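You operate a simulated robot arm through the tools that you are given. There is no shell and no other tool. Be economical: measure what you need, move in short steps, check, and stop when the job is done.

You run a simulated robot arm. Do the job below in one go: nothing can be reset, and whatever is moved stays where it is left.

TASK
Level the beige panel with the shim that the meter asks for.
Fine: swing the probe over the panel, push that one shim home, tighten the blue screw, then park the probe; drives stay off.
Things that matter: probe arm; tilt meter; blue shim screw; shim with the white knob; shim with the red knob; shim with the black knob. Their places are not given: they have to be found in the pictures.

Only the result counts: the job must be done as asked and must still hold three seconds after the hand-in. Knocking over, shifting, dropping, spilling or breaking anything else fails it.

THE ROBOT
A 7-joint arm with a two-finger parallel gripper, fixed in place. Base frame: the origin is at the foot of the arm, x ahead of it, y to its left, z up; the work surface is at about z = 8. Lengths are in mm, angles in degrees, forces in N, time in s.
With the tool pointing down near the work surface it reaches from about 240 to 620 mm from the base axis. Its first joint turns from -66.0 to 66.0 degrees. Payload 2.6 kg.
Tool frame: the origin (TCP) lies between the finger pads and is the grasp point; the fingertips stand 30 mm ahead of it; z points along the fingers, y is the line along which they close. The gripper opens to 94 mm. The fingers are 28 mm wide and 10 mm thick; the gripper's body (50 by 96 mm) begins 55 mm behind the TCP.
Orientation is that of the tool frame in the base frame, as a unit quaternion [x, y, z, w]. With the fingers straight down and closing along the base's y, the tool's x points along the base's -x, its y along +y and its z along -z.

THE INTERFACE
- The arm moves only by the tool nudge_tool. Its arguments are lists of equal length, an entry for each row: "xyz": the shift along the tool's x, y, z in mm, a list of three; "rot": the turn, a rotation vector about the tool's x, y, z in degrees, a list of three; "grip": the opening, from 0 (shut) to 1 (fully open). In form: {"xyz": [[dx, dy, dz], ...], "rot": [[wx, wy, wz], ...], "grip": [grip, ...]}. A call has 1 to 8 rows; each row is the pose to reach, as a shift and turn from the pose commanded when the call began, along the tool's axes at that moment. A row lasts 0.2 s, in which the tool goes at most 50 mm and 8.6 degrees; a call with a longer step from one row to the next is refused whole, and so is a gripper value outside its range. A pose out of reach is approached as far as the arm can. The call stops where the force on the tool passes 60 N (or 10 N more than at its start, if that is more) or the arm is blocked; 0.2 s more then pass. The fingers move at their own pace (about 72 mm/s each) and stop on an object; they squeeze with about 30 N. The grip force told is the motor's: it shows also when the fingers shut on nothing. Time passes only in rows, and 0.2 s behind the last, so rows that repeat a pose let the fingers close. It gives the time, the measured TCP pose, the force on the tool (base axes), the opening and the grip force at its end, in the units of the frame above (readings bear some noise).
- Cameras (640 x 400 px; columns grow to the right, rows downward): "scene" is fixed at [18.1, 421, 568.9]; the picture's right is [-0.90, -0.43, 0.00], its down [-0.23, 0.47, -0.85] and it looks along [0.37, -0.77, -0.52] (base axes); focal length 314 px, centre (320, 200). "wrist" rides on the gripper at [-37, 0, -58] in the tool frame; the picture's right is [0.00, -1.00, 0.00], its down [0.97, 0.00, -0.24] and it looks along [0.24, 0.00, 0.97] (tool axes); focal length 218 px, centre (320, 200).
- snapshot(camera): a new picture of that camera. It takes no simulated time.
- locate(camera, pixels): for up to 12 pixels [column, row] of the newest picture of that camera ("zoom" is the newest enlarged one), the place [x, y, z] in the base frame of the surface seen there, good to about 3 mm. It takes no simulated time.
- enlarge(camera, box): a new picture of the part [left, top, right, bottom] of that camera's present view, enlarged. It takes no simulated time.
- hand_in(): hands the job in; it is judged then, once.

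Work in short steps. Measure before you move; look again where a grasp or a placing could have gone wrong, and mend it. You have 80 turns and 34 pictures in all, those below and enlarged ones among them. Open the gripper and draw the arm clear of the work before you hand the job in, unless the task says otherwise; then end with one line.

The tools are called after "Emit:" as a command line: name --argument value ..., lists and objects as JSON in quotes. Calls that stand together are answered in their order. nudge_tool: Moves the arm, as the interface text tells. Its arguments: {"type":"object","properties":{"xyz":{"type":"array"},"rot":{"type":"array"},"grip":{"type":"array"}},"required":["xyz","rot","grip"]} The other tools are called the same way: snapshot (camera) takes a picture; locate (camera, pixels) gives the place of the surface under pixels of a picture; enlarge (camera, box) takes an enlarged picture of a part of a camera's view; hand_in () hands the job in.

At the start:

```text
time: 0.0
ee_pos: [378.3, -110.7, 312.1]
tcp_rot: [0.0, 1.0, 0.001, 0.0]
wrist_force: [1.1, 0.2, 0.4]
finger_gap: 93.9
grip_force: 0.0
```

scene: 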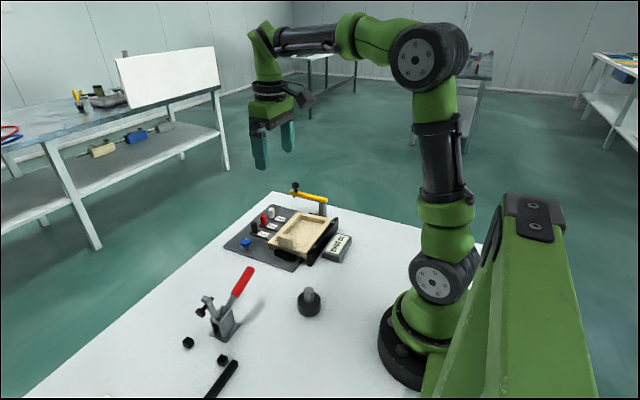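
wrist: 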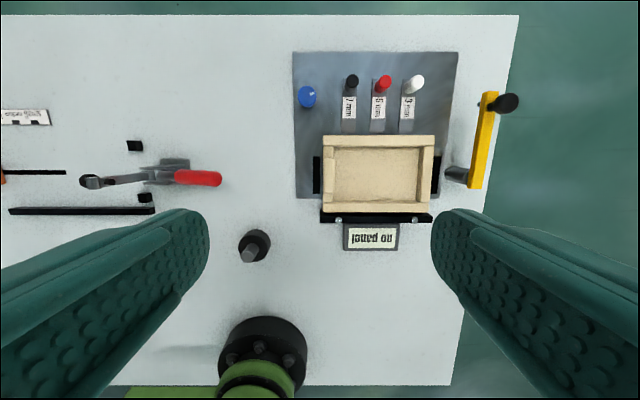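

The wrist picture shows the fixture at about (375,150), with the yellow probe arm at (482,140) and the meter at (371,237). I enlarge both views to read the details.

Emit:
enlarge --camera "wrist" --box '[280, 40, 540, 260]'

Emit:
enlarge --camera "scene" --box '[215, 170, 365, 280]'

Emit:
locate --camera "wrist" --pixels '[[507, 103], [490, 98], [482, 140], [474, 185], [455, 175], [307, 97], [351, 81], [383, 84], [415, 84], [378, 175], [378, 140], [371, 237]]'

```text
1.82 times, centred on (410, 150) of wrist
```

zoom: 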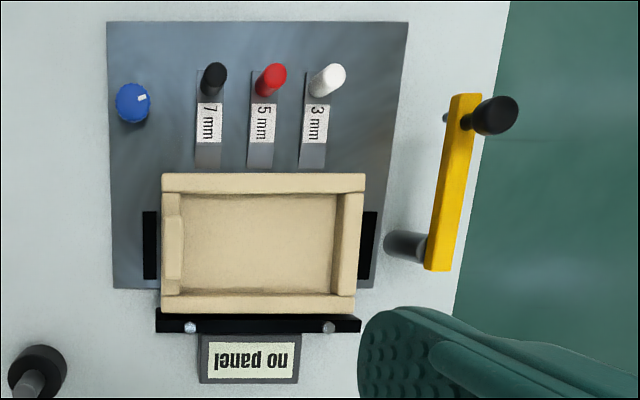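

```text
3.64 times, centred on (290, 225) of scene
```

zoom: 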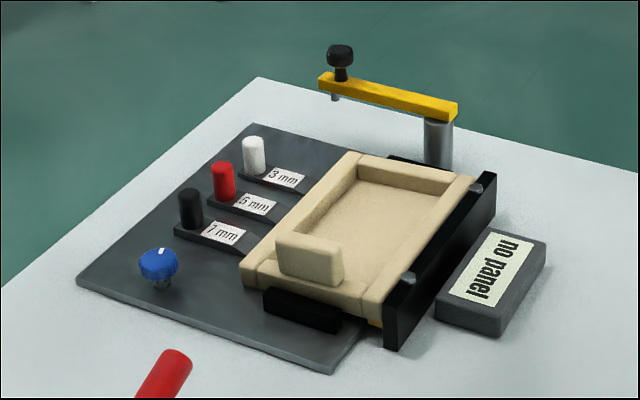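

```text
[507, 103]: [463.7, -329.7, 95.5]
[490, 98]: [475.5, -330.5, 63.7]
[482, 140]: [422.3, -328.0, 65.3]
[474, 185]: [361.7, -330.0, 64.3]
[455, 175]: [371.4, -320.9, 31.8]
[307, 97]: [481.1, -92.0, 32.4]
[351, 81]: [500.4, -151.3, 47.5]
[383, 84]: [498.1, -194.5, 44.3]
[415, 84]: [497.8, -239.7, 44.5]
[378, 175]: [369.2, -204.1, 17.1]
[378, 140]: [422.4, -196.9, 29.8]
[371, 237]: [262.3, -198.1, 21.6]
```

The probe's knob is near (464,-330,95) and its pivot is near (370,-328). I move above the knob at a safe height and look again.

Emit:
nudge_tool --xyz '[[-15, -37, 18], [-30, -74, 36], [-45, -111, 54], [-60, -148, 72], [-75, -185, 90], [-87, -219, 110], [-87, -219, 110]]' --rot '[[0, 0, 0], [0, 0, 0], [0, 0, 0], [0, 0, 0], [0, 0, 0], [0, 0, 0], [0, 0, 0]]' --grip '[1, 1, 1, 0.7, 0.7, 0.7, 0.7]'

Emit:
snapshot --camera "wrist"

```text
time: 1.6
ee_pos: [465.1, -331.0, 201.7]
tcp_rot: [-0.001, 1.0, 0.0, 0.0]
wrist_force: [0.5, 0.0, 0.1]
finger_gap: 65.8
grip_force: 0.1
```

```text
29 pictures are left
```

wrist: 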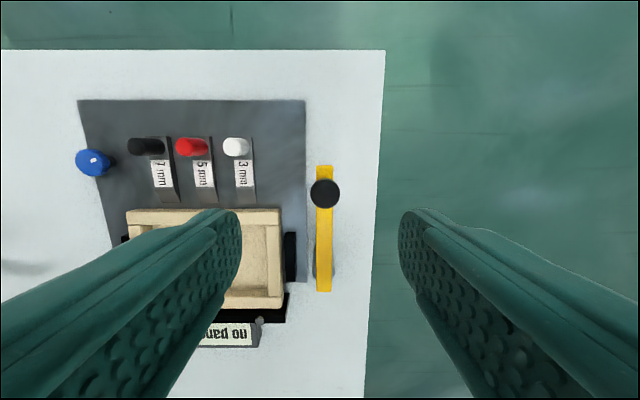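

The knob's top is at (325,193) and the arm's far end at (323,290). I measure them.

Emit:
locate --camera "wrist" --pixels '[[325, 193], [314, 193], [336, 193], [325, 182], [325, 204], [325, 170], [324, 230], [323, 270], [323, 288], [331, 265], [236, 147], [92, 162]]'

```text
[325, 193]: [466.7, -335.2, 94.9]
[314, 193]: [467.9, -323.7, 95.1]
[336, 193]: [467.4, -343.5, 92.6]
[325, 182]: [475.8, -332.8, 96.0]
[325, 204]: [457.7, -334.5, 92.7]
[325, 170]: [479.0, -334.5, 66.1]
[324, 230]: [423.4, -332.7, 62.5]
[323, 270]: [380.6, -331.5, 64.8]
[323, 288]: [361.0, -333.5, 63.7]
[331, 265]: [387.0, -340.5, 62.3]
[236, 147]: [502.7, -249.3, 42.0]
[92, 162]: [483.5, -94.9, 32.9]
```

The knob's centre is (467,-334), with its top at 95 and a radius of about 11. I go down so the fingertips stand at about z 72, around the knob but above the arm, and close.

Emit:
nudge_tool --xyz '[[-2, -3, 35], [-2, -3, 70], [-2, -3, 98], [-2, -3, 98], [-2, -3, 98], [-2, -3, 98], [-2, -3, 98]]' --rot '[[0, 0, 0], [0, 0, 0], [0, 0, 0], [0, 0, 0], [0, 0, 0], [0, 0, 0], [0, 0, 0]]' --grip '[0.6, 0.6, 0.6, 0.3, 0.25, 0.25, 0.25]'

```text
time: 3.2
ee_pos: [466.3, -333.2, 104.1]
tcp_rot: [0.0, 1.0, 0.0, 0.0]
wrist_force: [0.4, -0.4, -0.8]
finger_gap: 24.1
grip_force: 0.6
```

The fingers are a close cage around the knob (24 mm gap). I swing along an arc of radius 97 about the pivot at (370,-332), turning the tool with the arm.

Emit:
nudge_tool --xyz '[[0.8, 12.7, 0], [3.3, 25.1, 0], [7.4, 37.1, 0], [13, 48.5, 0], [20, 59.1, 0], [28.4, 68.6, 0], [28.4, 68.6, 0]]' --rot '[[0, 0, -7.5], [0, 0, -15], [0, 0, -22.5], [0, 0, -30], [0, 0, -37.5], [0, 0, -45], [0, 0, -45]]' --grip '[0.25, 0.25, 0.25, 0.25, 0.25, 0.25, 0.25]'

Emit:
enlarge --camera "scene" --box '[215, 150, 365, 280]'

```text
time: 4.8
ee_pos: [438.4, -263.2, 104.1]
tcp_rot: [-0.384, 0.923, 0.001, 0.001]
wrist_force: [0.2, 0.5, 0.0]
finger_gap: 24.2
grip_force: 0.2
```

```text
3.08 times, centred on (290, 215) of scene
```

zoom: 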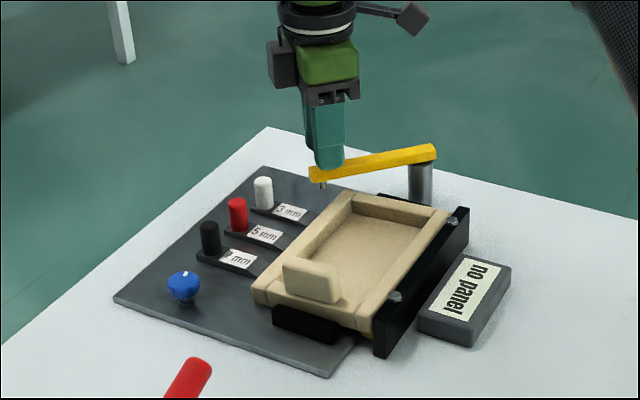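

The arm follows (tip at about zoom (320,180)). The same arc in tool axes continues the swing by another 37.5 degrees.

Emit:
nudge_tool --xyz '[[0.8, 12.7, 0], [3.3, 25.1, 0], [7.4, 37.1, 0], [13, 48.5, 0], [20, 59.1, 0], [20, 59.1, 0]]' --rot '[[0, 0, -7.5], [0, 0, -15], [0, 0, -22.5], [0, 0, -30], [0, 0, -37.5], [0, 0, -37.5]]' --grip '[0.25, 0.25, 0.25, 0.25, 0.25, 0.25]'

Emit:
enlarge --camera "scene" --box '[215, 150, 365, 280]'

```text
time: 6.2
ee_pos: [384.1, -236.7, 106.0]
tcp_rot: [-0.66, 0.751, 0.0, 0.0]
wrist_force: [-0.2, 0.6, 1.4]
finger_gap: 24.1
grip_force: 0.4
```

```text
3.08 times, centred on (290, 215) of scene
```

zoom: 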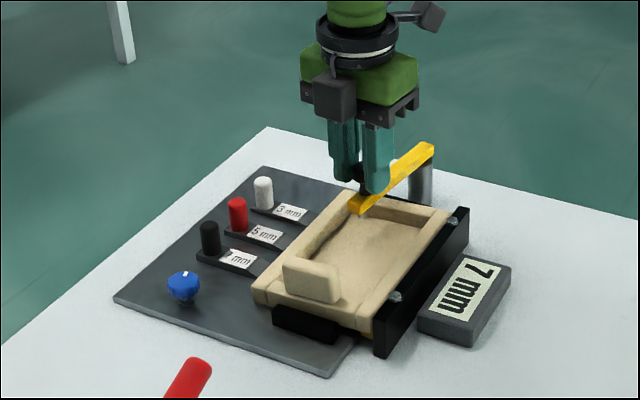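

The meter now reads "7 mm", and that label is on the shim with the black knob. I open, rise clear of the knob, and leave the probe over the panel.

Emit:
nudge_tool --xyz '[[0, 0, 0], [0, 0, 0], [0, 0, -40], [0, 0, -80], [0, 0, -110], [0, 0, -110]]' --rot '[[0, 0, 0], [0, 0, 0], [0, 0, 0], [0, 0, 0], [0, 0, -7.5], [0, 0, -7.5]]' --grip '[0.4, 0.45, 0.45, 0.45, 0.45, 0.45]'

```text
time: 7.6
ee_pos: [383.2, -236.4, 214.4]
tcp_rot: [0.708, -0.707, 0.0, -0.001]
wrist_force: [-0.3, 0.4, -0.2]
finger_gap: 42.3
grip_force: 0.0
```

I'm free. I move to above the far side of the black knob with the fingers shutting, then look.

Emit:
nudge_tool --xyz '[[-21, -37, 0], [-42, -74, 0], [-63, -111, 0], [-85, -147, 0], [-85, -147, 0], [-85, -147, 0]]' --rot '[[0, 0, 0], [0, 0, 0], [0, 0, 0], [0, 0, 0], [0, 0, 0], [0, 0, 0]]' --grip '[0.3, 0.2, 0.1, 0, 0, 0]'

Emit:
snapshot --camera "wrist"

Emit:
enlarge --camera "scene" --box '[215, 150, 365, 280]'

```text
time: 9.0
ee_pos: [530.4, -149.4, 217.3]
tcp_rot: [0.707, -0.707, -0.001, 0.0]
wrist_force: [0.1, -0.1, 0.3]
finger_gap: 0.0
grip_force: 29.7
```

```text
26 pictures are left
```

wrist: 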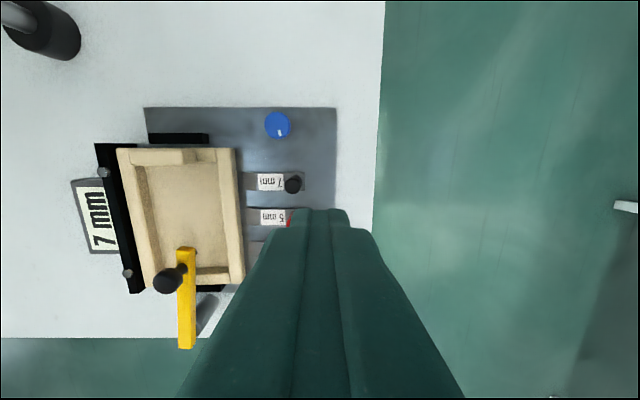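

```text
3.08 times, centred on (290, 215) of scene
```

zoom: 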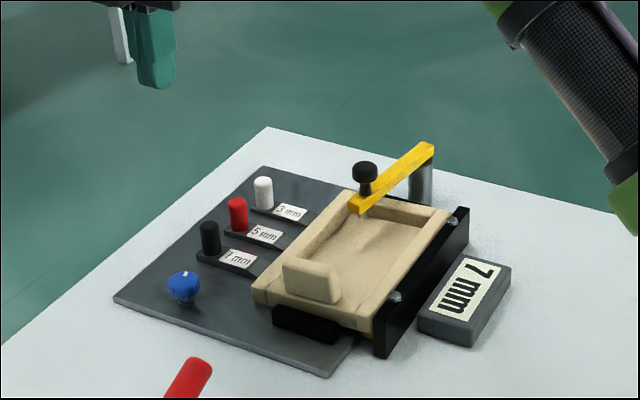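

The black knob is at wrist (293,185), with its shim running from (305,182) to the panel edge at (240,180). I measure these, the screw at (278,125) and the probe.

Emit:
locate --camera "wrist" --pixels '[[293, 183], [288, 183], [299, 183], [304, 176], [250, 182], [240, 182], [233, 180], [278, 124], [278, 112], [278, 137], [320, 150], [165, 281]]'

Emit:
enlarge --camera "wrist" --box '[220, 100, 340, 230]'

```text
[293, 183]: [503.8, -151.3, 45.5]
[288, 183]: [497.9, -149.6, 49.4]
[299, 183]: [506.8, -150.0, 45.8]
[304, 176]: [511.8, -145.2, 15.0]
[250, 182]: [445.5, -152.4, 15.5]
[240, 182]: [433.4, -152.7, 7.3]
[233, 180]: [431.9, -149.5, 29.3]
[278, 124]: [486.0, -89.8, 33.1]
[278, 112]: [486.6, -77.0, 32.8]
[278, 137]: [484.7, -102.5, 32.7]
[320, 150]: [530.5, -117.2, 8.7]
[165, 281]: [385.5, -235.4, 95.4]
```

```text
3.08 times, centred on (280, 165) of wrist
```

zoom: 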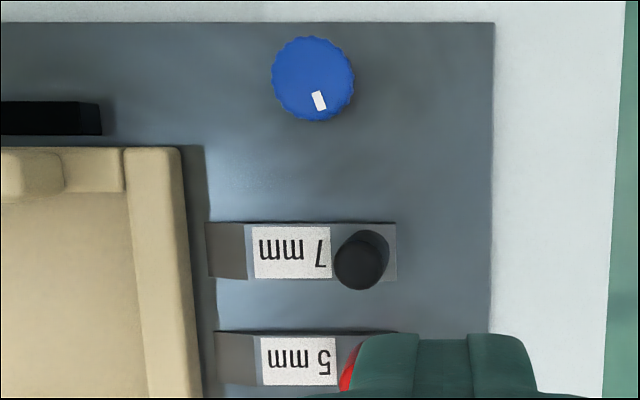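

The black knob is at (503,-151) with its top near z 48; its shim is at z 15 with the tip at x 443, and the panel edge is at x 432. I descend behind the knob at x 533 with the fingertips at about z 22.

Emit:
nudge_tool --xyz '[[1.5, -3, 45], [1.5, -3, 90], [1.5, -3, 130], [1.5, -3, 165], [1.5, -3, 165]]' --rot '[[0, 0, 0], [0, 0, 0], [0, 0, 0], [0, 0, 0], [0, 0, 0]]' --grip '[0, 0, 0, 0, 0]'

```text
time: 10.2
ee_pos: [533.9, -151.6, 51.6]
tcp_rot: [0.707, -0.707, 0.0, 0.0]
wrist_force: [0.1, 0.3, 0.4]
finger_gap: 0.1
grip_force: 30.2
```

I'm behind the knob, so I push slowly toward the panel (tool +y is base -x) by 45 mm.

Emit:
nudge_tool --xyz '[[0, 7, 0], [0, 14, 0], [0, 20, 0], [0, 26, 0], [0, 32, 0], [0, 38, 0], [0, 45, 0], [0, 45, 0]]' --rot '[[0, 0, 0], [0, 0, 0], [0, 0, 0], [0, 0, 0], [0, 0, 0], [0, 0, 0], [0, 0, 0], [0, 0, 0]]' --grip '[0, 0, 0, 0, 0, 0, 0, 0]'

Emit:
enlarge --camera "scene" --box '[215, 150, 365, 280]'

Emit:
snapshot --camera "wrist"

```text
time: 12.0
ee_pos: [487.5, -152.7, 49.4]
tcp_rot: [0.707, -0.707, 0.001, 0.0]
wrist_force: [2.1, 0.4, -0.3]
finger_gap: 0.1
grip_force: 29.9
```

```text
3.08 times, centred on (290, 215) of scene
```

zoom: 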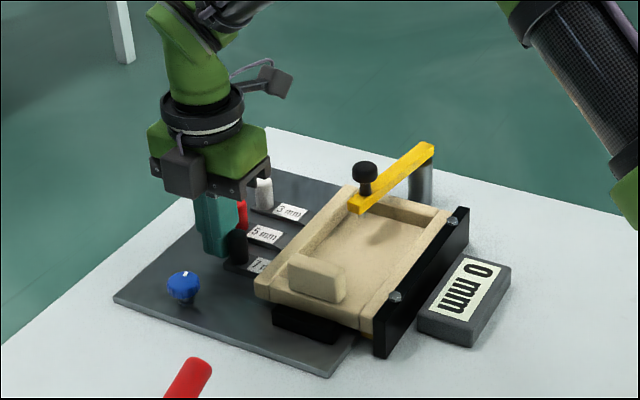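

```text
22 pictures are left
```

wrist: 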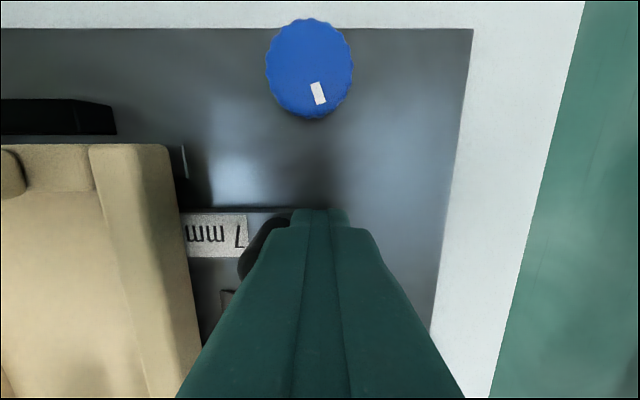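

The meter already reads "0 mm" and the label's left edge is at the panel, with only 2 N on the tool. To make sure it is home, I push on in small steps until it resists.

Emit:
nudge_tool --xyz '[[0, 2, -2], [0, 4, -2], [0, 6, -2], [0, 8, -2]]' --rot '[[0, 0, 0], [0, 0, 0], [0, 0, 0], [0, 0, 0]]' --grip '[0, 0, 0, 0]'

```text
time: 13.0
ee_pos: [480.6, -151.7, 51.9]
tcp_rot: [0.708, -0.706, 0.001, -0.001]
wrist_force: [1.8, 0.8, 0.9]
finger_gap: 0.1
grip_force: 29.5
```

Still only 2 N at x 480.6, so the shim is still sliding. I push on in small steps.

Emit:
nudge_tool --xyz '[[0, 2, 0], [0, 4, 0], [0, 6, 0], [0, 8, 0]]' --rot '[[0, 0, 0], [0, 0, 0], [0, 0, 0], [0, 0, 0]]' --grip '[0, 0, 0, 0]'

Emit:
enlarge --camera "scene" --box '[215, 170, 365, 270]'

```text
time: 14.0
ee_pos: [477.5, -152.3, 52.4]
tcp_rot: [0.712, -0.702, 0.009, -0.006]
wrist_force: [6.7, -0.5, -5.4]
finger_gap: 0.2
grip_force: 29.7
stopped in row 4: the force on the tool passed its limit (the readings are from after the stop); the commanded pose is now the measured one
```

```text
4.00 times, centred on (290, 220) of scene
```

zoom: 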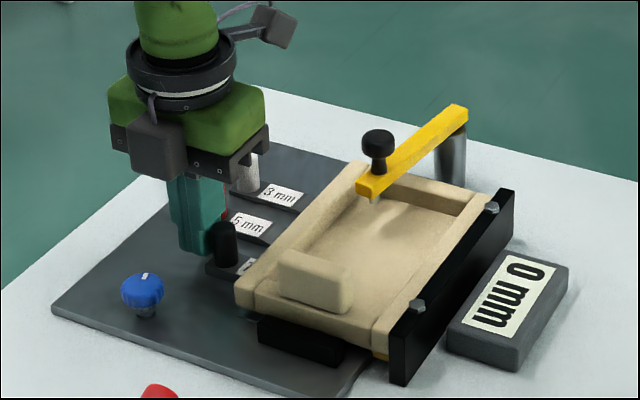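

The shim hit its stop (tool at x 477.5) and the meter reads "0 mm". I back off, rise, and move toward the blue screw at (485,-90) with the gripper opening.

Emit:
nudge_tool --xyz '[[0, -12, 0], [0, -12, -35], [0, -12, -75], [-30, -10, -90], [-61, -8, -90], [-61, -8, -90], [-61, -8, -90]]' --rot '[[0, 0, 0], [0, 0, 0], [0, 0, 0], [0, 0, 0], [0, 0, 0], [0, 0, 0], [0, 0, 0]]' --grip '[0, 0, 0, 0.3, 0.55, 0.55, 0.55]'

Emit:
snapshot --camera "wrist"

```text
time: 15.6
ee_pos: [482.6, -89.7, 141.7]
tcp_rot: [0.711, -0.703, 0.009, -0.004]
wrist_force: [0.3, 0.1, 0.0]
finger_gap: 51.8
grip_force: 0.2
```

```text
20 pictures are left
```

wrist: 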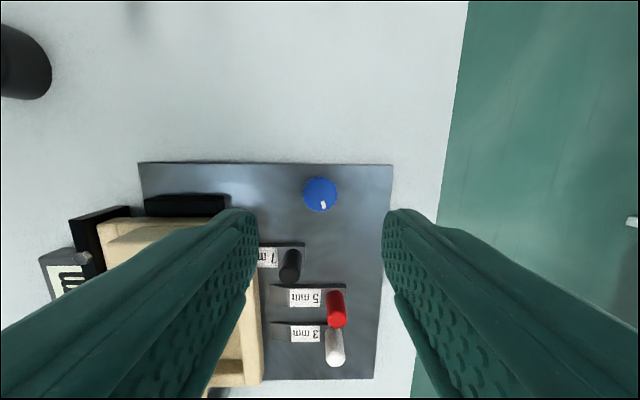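

The blue knob is centred at (320,194) between the fingers. I measure its centre and rim.

Emit:
locate --camera "wrist" --pixels '[[320, 194], [306, 194], [334, 194], [320, 180], [320, 208], [324, 205], [345, 194], [290, 255]]'

Emit:
enlarge --camera "wrist" --box '[280, 160, 360, 220]'

```text
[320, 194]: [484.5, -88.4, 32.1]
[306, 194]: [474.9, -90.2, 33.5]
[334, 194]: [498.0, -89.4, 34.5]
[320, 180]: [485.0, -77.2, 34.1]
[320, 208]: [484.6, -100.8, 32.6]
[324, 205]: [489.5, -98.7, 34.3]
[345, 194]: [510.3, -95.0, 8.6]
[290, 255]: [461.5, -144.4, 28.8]
```

```text
6.67 times, centred on (320, 190) of wrist
```

zoom: 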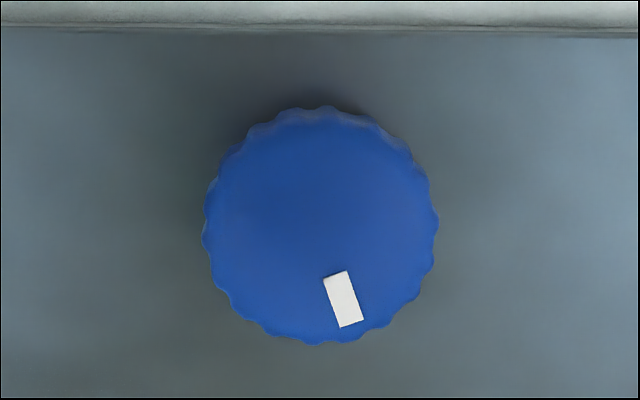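

The knob's centre is (485.5,-89.3), its radius 12.5 and its top at z 33. I descend to TCP z 49 (fingertips about z 19) and close.

Emit:
nudge_tool --xyz '[[0, -3, 40], [0, -3, 75], [0, -3, 92], [0, -3, 92], [0, -3, 92], [0, -3, 92], [0, -3, 92]]' --rot '[[0, 0, 0], [0, 0, 0], [0, 0, 0], [0, 0, 0], [0, 0, 0], [0, 0, 0], [0, 0, 0]]' --grip '[0.55, 0.55, 0.55, 0.3, 0.1, 0.1, 0.1]'

```text
time: 17.2
ee_pos: [486.3, -92.9, 48.9]
tcp_rot: [0.709, -0.705, 0.004, -0.002]
wrist_force: [-30.8, -4.3, 6.1]
finger_gap: 26.2
grip_force: 45.3
```

I grip it (gap 26 mm), but a -31 N side load and y of -92.9 show I'm off-centre. I open slightly, shift by -2 in x and +3 in y, and close again.

Emit:
nudge_tool --xyz '[[0, 0, 0], [-3, 2, 0], [-3, 2, 0], [-3, 2, 0], [-3, 2, 0]]' --rot '[[0, 0, 0], [0, 0, 0], [0, 0, 0], [0, 0, 0], [0, 0, 0]]' --grip '[0.4, 0.4, 0.4, 0.2, 0.1]'

```text
time: 18.4
ee_pos: [484.7, -89.1, 49.4]
tcp_rot: [0.711, -0.703, 0.006, -0.003]
wrist_force: [-20.4, 2.6, 9.6]
finger_gap: 26.4
grip_force: 45.1
```

That's better centred, at (484.7,-89.1). I turn clockwise seen from above (+tool z) by 56 degrees and watch the forces.

Emit:
nudge_tool --xyz '[[0, 1, 0], [0, 1, 0], [0, 1, 0], [0, 1, 0], [0, 1, 0], [0, 1, 0], [0, 1, 0], [0, 1, 0]]' --rot '[[0, 0, 8], [0, 0, 16], [0, 0, 24], [0, 0, 32], [0, 0, 40], [0, 0, 48], [0, 0, 56], [0, 0, 56]]' --grip '[0.1, 0.1, 0.1, 0.1, 0.1, 0.1, 0.1, 0.1]'

Emit:
snapshot --camera "wrist"

```text
time: 20.2
ee_pos: [486.3, -89.7, 50.6]
tcp_rot: [-0.298, 0.955, -0.008, 0.01]
wrist_force: [30.1, -9.5, -23.6]
finger_gap: 25.9
grip_force: 45.1
```

```text
18 pictures are left
```

wrist: 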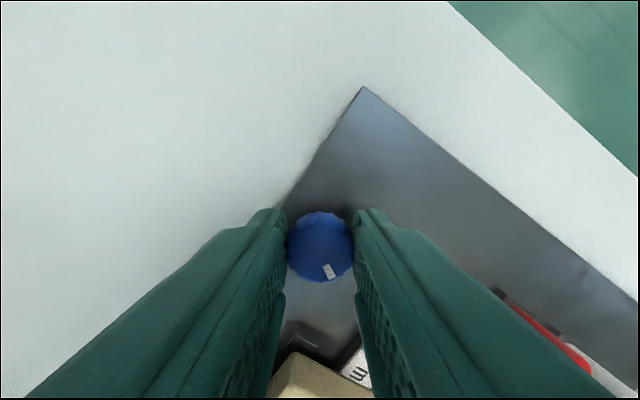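

The white mark at (329,271) kept its place between the fingers, so the screw turned about 56 degrees with the gripper. I keep turning.

Emit:
nudge_tool --xyz '[[0, 0, 0], [0, 0, 0], [0, 0, 0], [0, 0, 0], [0, 0, 0], [0, 0, 0], [0, 0, 0], [0, 0, 0]]' --rot '[[0, 0, 8], [0, 0, 16], [0, 0, 24], [0, 0, 32], [0, 0, 40], [0, 0, 48], [0, 0, 56], [0, 0, 64]]' --grip '[0.1, 0.1, 0.1, 0.1, 0.1, 0.1, 0.1, 0.1]'

Emit:
snapshot --camera "wrist"

```text
time: 22.0
ee_pos: [485.6, -93.0, 51.5]
tcp_rot: [0.254, 0.967, -0.004, 0.014]
wrist_force: [8.4, -21.4, 6.1]
finger_gap: 25.7
grip_force: 44.7
```

```text
17 pictures are left
```

wrist: 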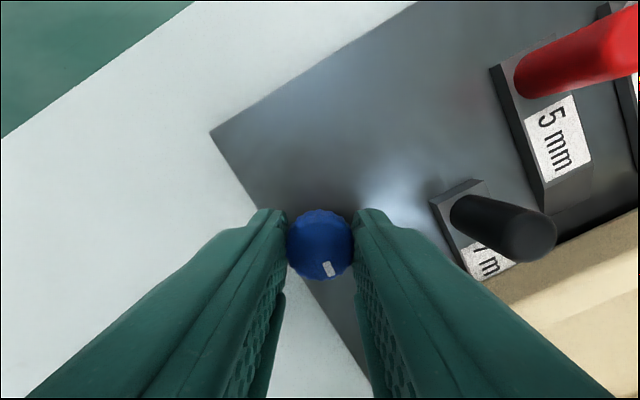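

Another 64 degrees done, and the mark still moves with the fingers with no stop felt. I recentre by +3 mm in y and keep turning.

Emit:
nudge_tool --xyz '[[1.5, 2.6, 0], [1.5, 2.6, 0], [1.5, 2.6, 0], [1.5, 2.6, 0], [1.5, 2.6, 0], [1.5, 2.6, 0], [1.5, 2.6, 0], [1.5, 2.6, 0]]' --rot '[[0, 0, 8], [0, 0, 16], [0, 0, 24], [0, 0, 32], [0, 0, 40], [0, 0, 48], [0, 0, 56], [0, 0, 64]]' --grip '[0.1, 0.1, 0.1, 0.1, 0.1, 0.1, 0.1, 0.1]'

Emit:
snapshot --camera "wrist"

```text
time: 23.8
ee_pos: [484.4, -91.9, 50.0]
tcp_rot: [0.729, 0.685, 0.001, 0.012]
wrist_force: [1.2, -26.6, 8.8]
finger_gap: 26.1
grip_force: 45.2
```

```text
16 pictures are left
```

wrist: 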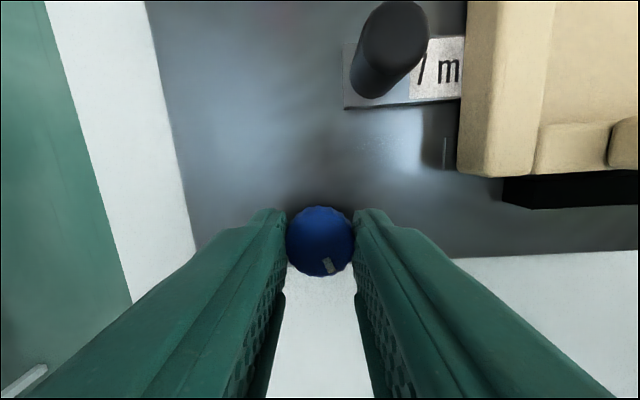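

About 183 degrees in total, and the mark still goes with the fingers. I try further, watching for a stop.

Emit:
nudge_tool --xyz '[[-2, 0, 0], [-2, 0, 0], [-2, 0, 0], [-2, 0, 0], [-2, 0, 0], [-2, 0, 0], [-2, 0, 0], [-2, 0, 0]]' --rot '[[0, 0, 8], [0, 0, 16], [0, 0, 24], [0, 0, 32], [0, 0, 40], [0, 0, 48], [0, 0, 56], [0, 0, 64]]' --grip '[0.1, 0.1, 0.1, 0.1, 0.1, 0.1, 0.1, 0.1]'

Emit:
snapshot --camera "wrist"

```text
time: 25.6
ee_pos: [487.1, -89.9, 51.9]
tcp_rot: [0.98, 0.198, 0.011, 0.009]
wrist_force: [27.6, -23.3, -2.8]
finger_gap: 26.5
grip_force: 45.1
```

```text
15 pictures are left
```

wrist: 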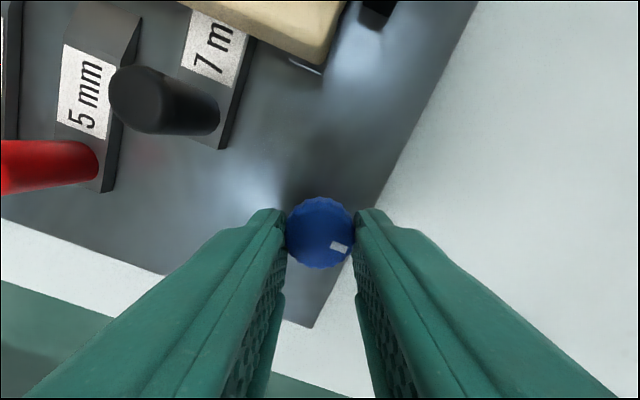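

This time the mark slipped in the fingers, from (329,266) to (339,247), about 32 degrees. That suggests the screw reached its stop near 215 degrees. I turn a little more to confirm it no longer follows.

Emit:
nudge_tool --xyz '[[0, 0, 0], [0, 0, 0], [0, 0, 0]]' --rot '[[0, 0, 8], [0, 0, 16], [0, 0, 16]]' --grip '[0.1, 0.1, 0.1]'

Emit:
snapshot --camera "wrist"

```text
time: 26.4
ee_pos: [486.0, -90.3, 50.3]
tcp_rot: [0.998, 0.057, 0.011, 0.009]
wrist_force: [12.5, -24.8, 4.1]
finger_gap: 26.3
grip_force: 45.4
```

```text
14 pictures are left
```

wrist: 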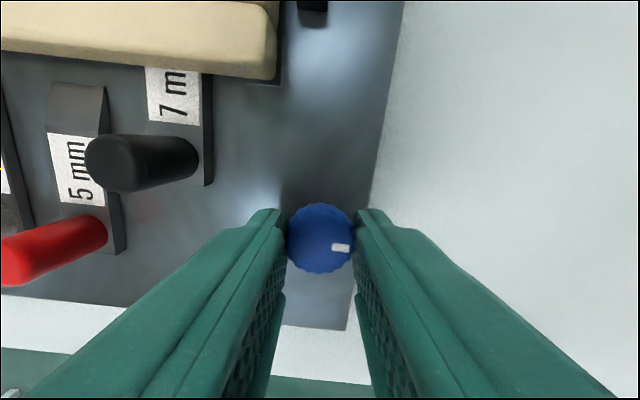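

The mark now stays put in the world while the fingers slip (14 of 16 degrees), so the screw is tight. I open, rise, and turn the wrist partly back.

Emit:
nudge_tool --xyz '[[0, 0, 0], [0, 0, 0], [0, 0, -40], [0, 0, -80], [0, 0, -115], [0, 0, -115], [0, 0, -115], [0, 0, -115]]' --rot '[[0, 0, 0], [0, 0, 0], [0, 0, 0], [0, 0, -8], [0, 0, -16], [0, 0, -24], [0, 0, -32], [0, 0, -40]]' --grip '[0.4, 0.45, 0.45, 0.45, 0.45, 0.45, 0.45, 0.45]'

Emit:
enlarge --camera "scene" --box '[215, 170, 365, 270]'

```text
time: 28.2
ee_pos: [483.7, -86.7, 164.0]
tcp_rot: [0.918, 0.397, 0.008, 0.006]
wrist_force: [-0.3, 0.8, 0.5]
finger_gap: 42.4
grip_force: 0.0
```

```text
4.00 times, centred on (290, 220) of scene
```

zoom: 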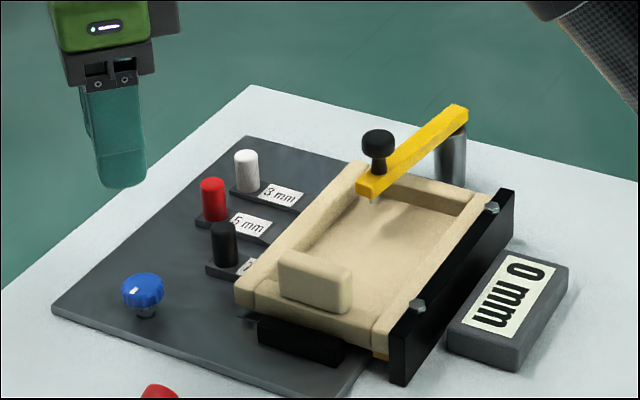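

The meter reads "0 mm", and the shim and the other parts are in place. I now fly to above the probe knob at (385,-236), turning the wrist so the fingers close across the swing.

Emit:
nudge_tool --xyz '[[-25, 4, 0], [-50, 8.5, 0], [-76, 13, 0], [-101, 17, 0], [-126, 21, 0], [-151, 25.5, 0], [-176.7, 29.9, 0], [-176.7, 29.9, 0]]' --rot '[[0, 0, -7.2], [0, 0, -14.4], [0, 0, -21.6], [0, 0, -28.8], [0, 0, -36], [0, 0, -43.2], [0, 0, -50.7], [0, 0, -50.7]]' --grip '[0.5, 0.5, 0.5, 0.5, 0.5, 0.5, 0.5, 0.5]'

Emit:
snapshot --camera "wrist"

```text
time: 30.0
ee_pos: [384.5, -235.8, 163.8]
tcp_rot: [0.659, 0.752, 0.004, 0.009]
wrist_force: [-0.5, 0.0, -0.3]
finger_gap: 47.2
grip_force: 0.1
```

```text
12 pictures are left
```

wrist: 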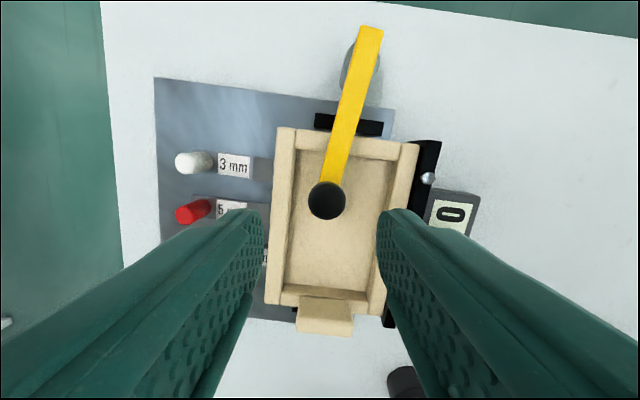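

The knob is at (327,200) between the open fingers. I check its place exactly before going down.

Emit:
locate --camera "wrist" --pixels '[[327, 200], [310, 200], [345, 200], [327, 183], [327, 217], [372, 40], [350, 110]]'

```text
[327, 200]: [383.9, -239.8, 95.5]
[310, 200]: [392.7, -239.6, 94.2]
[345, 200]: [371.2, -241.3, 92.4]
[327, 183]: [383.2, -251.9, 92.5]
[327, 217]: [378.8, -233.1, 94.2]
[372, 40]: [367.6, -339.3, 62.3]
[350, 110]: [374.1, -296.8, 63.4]
```

The knob's centre is about (382.5,-239.5). I correct by 3 mm, descend to z 104 and close to a close cage.

Emit:
nudge_tool --xyz '[[-2.5, -2.4, 30], [-2.5, -2.4, 59], [-2.5, -2.4, 59], [-2.5, -2.4, 59], [-2.5, -2.4, 59], [-2.5, -2.4, 59]]' --rot '[[0, 0, 0], [0, 0, 0], [0, 0, 0], [0, 0, 0], [0, 0, 0], [0, 0, 0]]' --grip '[0.5, 0.5, 0.5, 0.3, 0.26, 0.26]'

```text
time: 31.4
ee_pos: [383.8, -239.5, 103.6]
tcp_rot: [0.659, 0.752, 0.004, 0.009]
wrist_force: [-0.7, -0.4, 0.1]
finger_gap: 24.6
grip_force: 0.0
```

The knob is caged at (383.8,-239.5). I swing the arm back clockwise about the pivot (370,-333) in 8-degree rows.

Emit:
nudge_tool --xyz '[[-3.1, 13, 0], [-9.4, 24.9, 0], [-17.2, 35.7, 0], [-26.5, 45.3, 0], [-37.1, 53.6, 0], [-48.7, 60.3, 0], [-61.1, 65.4, 0], [-61.1, 65.4, 0]]' --rot '[[0, 0, 8], [0, 0, 16], [0, 0, 24], [0, 0, 32], [0, 0, 40], [0, 0, 48], [0, 0, 56], [0, 0, 56]]' --grip '[0.26, 0.26, 0.26, 0.26, 0.26, 0.26, 0.26, 0.26]'

Emit:
enlarge --camera "scene" --box '[215, 150, 365, 270]'

```text
time: 33.2
ee_pos: [455.5, -291.8, 106.6]
tcp_rot: [0.936, 0.352, 0.007, 0.006]
wrist_force: [0.3, 0.5, -0.5]
finger_gap: 24.5
grip_force: 0.1
```

```text
3.33 times, centred on (290, 210) of scene
```

zoom: 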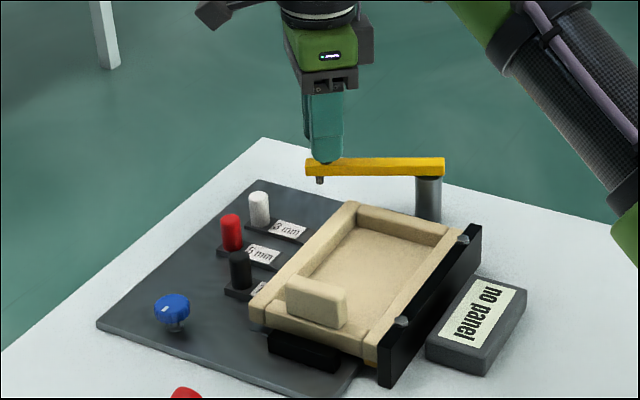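

The arm follows, and the meter shows "no panel" again. I finish the arc to the parked angle along +x (TCP about (466,-334.5)).

Emit:
nudge_tool --xyz '[[-3.5, 13.2, 1], [-9.7, 25.1, 2], [-17.1, 35.3, 2], [-20.4, 39.2, 2], [-20.4, 39.2, 2]]' --rot '[[0, 0, 8], [0, 0, 16], [0, 0, 23.6], [0, 0, 26.6], [0, 0, 26.6]]' --grip '[0.26, 0.26, 0.26, 0.26, 0.26]'

```text
time: 34.4
ee_pos: [466.1, -334.2, 105.6]
tcp_rot: [0.992, 0.128, 0.009, 0.003]
wrist_force: [0.7, 0.1, 0.3]
finger_gap: 24.9
grip_force: 0.1
```

The knob is back at (466,-334). I open, rise and look from above.

Emit:
nudge_tool --xyz '[[0, 0, 0], [0, 0, 0], [0, 0, -40], [0, 0, -80], [0, 0, -120], [0, 0, -120]]' --rot '[[0, 0, 0], [0, 0, 0], [0, 0, 0], [0, 0, 0], [0, 0, 0], [0, 0, 0]]' --grip '[0.45, 0.5, 0.5, 0.5, 0.5, 0.5]'

Emit:
enlarge --camera "scene" --box '[215, 170, 365, 280]'

Emit:
snapshot --camera "wrist"

```text
time: 35.8
ee_pos: [461.6, -332.7, 227.0]
tcp_rot: [0.992, 0.128, 0.009, 0.003]
wrist_force: [0.3, 0.4, 0.4]
finger_gap: 47.2
grip_force: 0.0
```

```text
3.64 times, centred on (290, 225) of scene
```

zoom: 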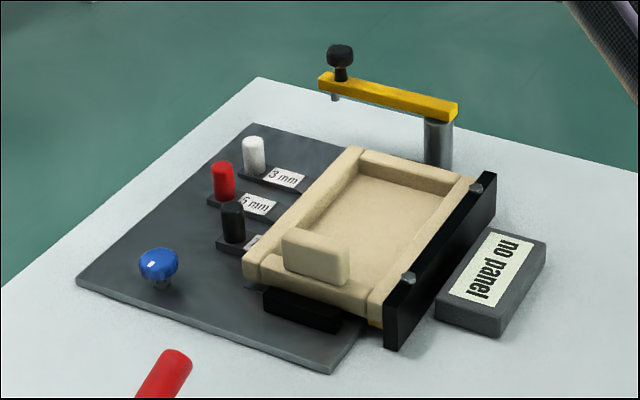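

```text
9 pictures are left
```

wrist: 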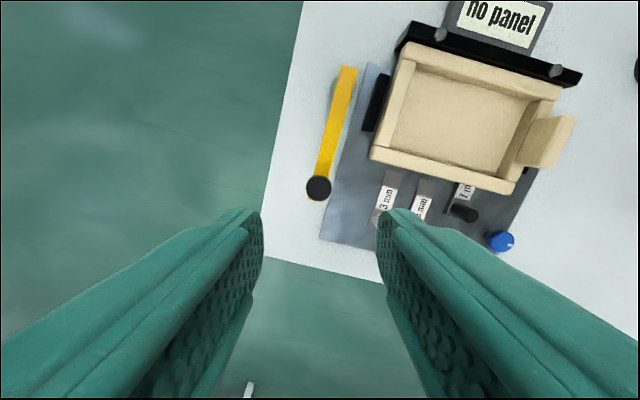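

The probe is back exactly at its starting place (zoom (340,55) to (455,110)). The black shim is home, the screw is tight, nothing else has moved, and the arm is clear with the gripper open. I hand in.

Emit:
hand_in

```text
The job is handed in.
```

The panel is level: the meter asked for 7 mm, so I pushed the black-knob shim home and it then read 0 mm; the blue screw is tightened to its stop, the probe is parked, and I touched no drives.
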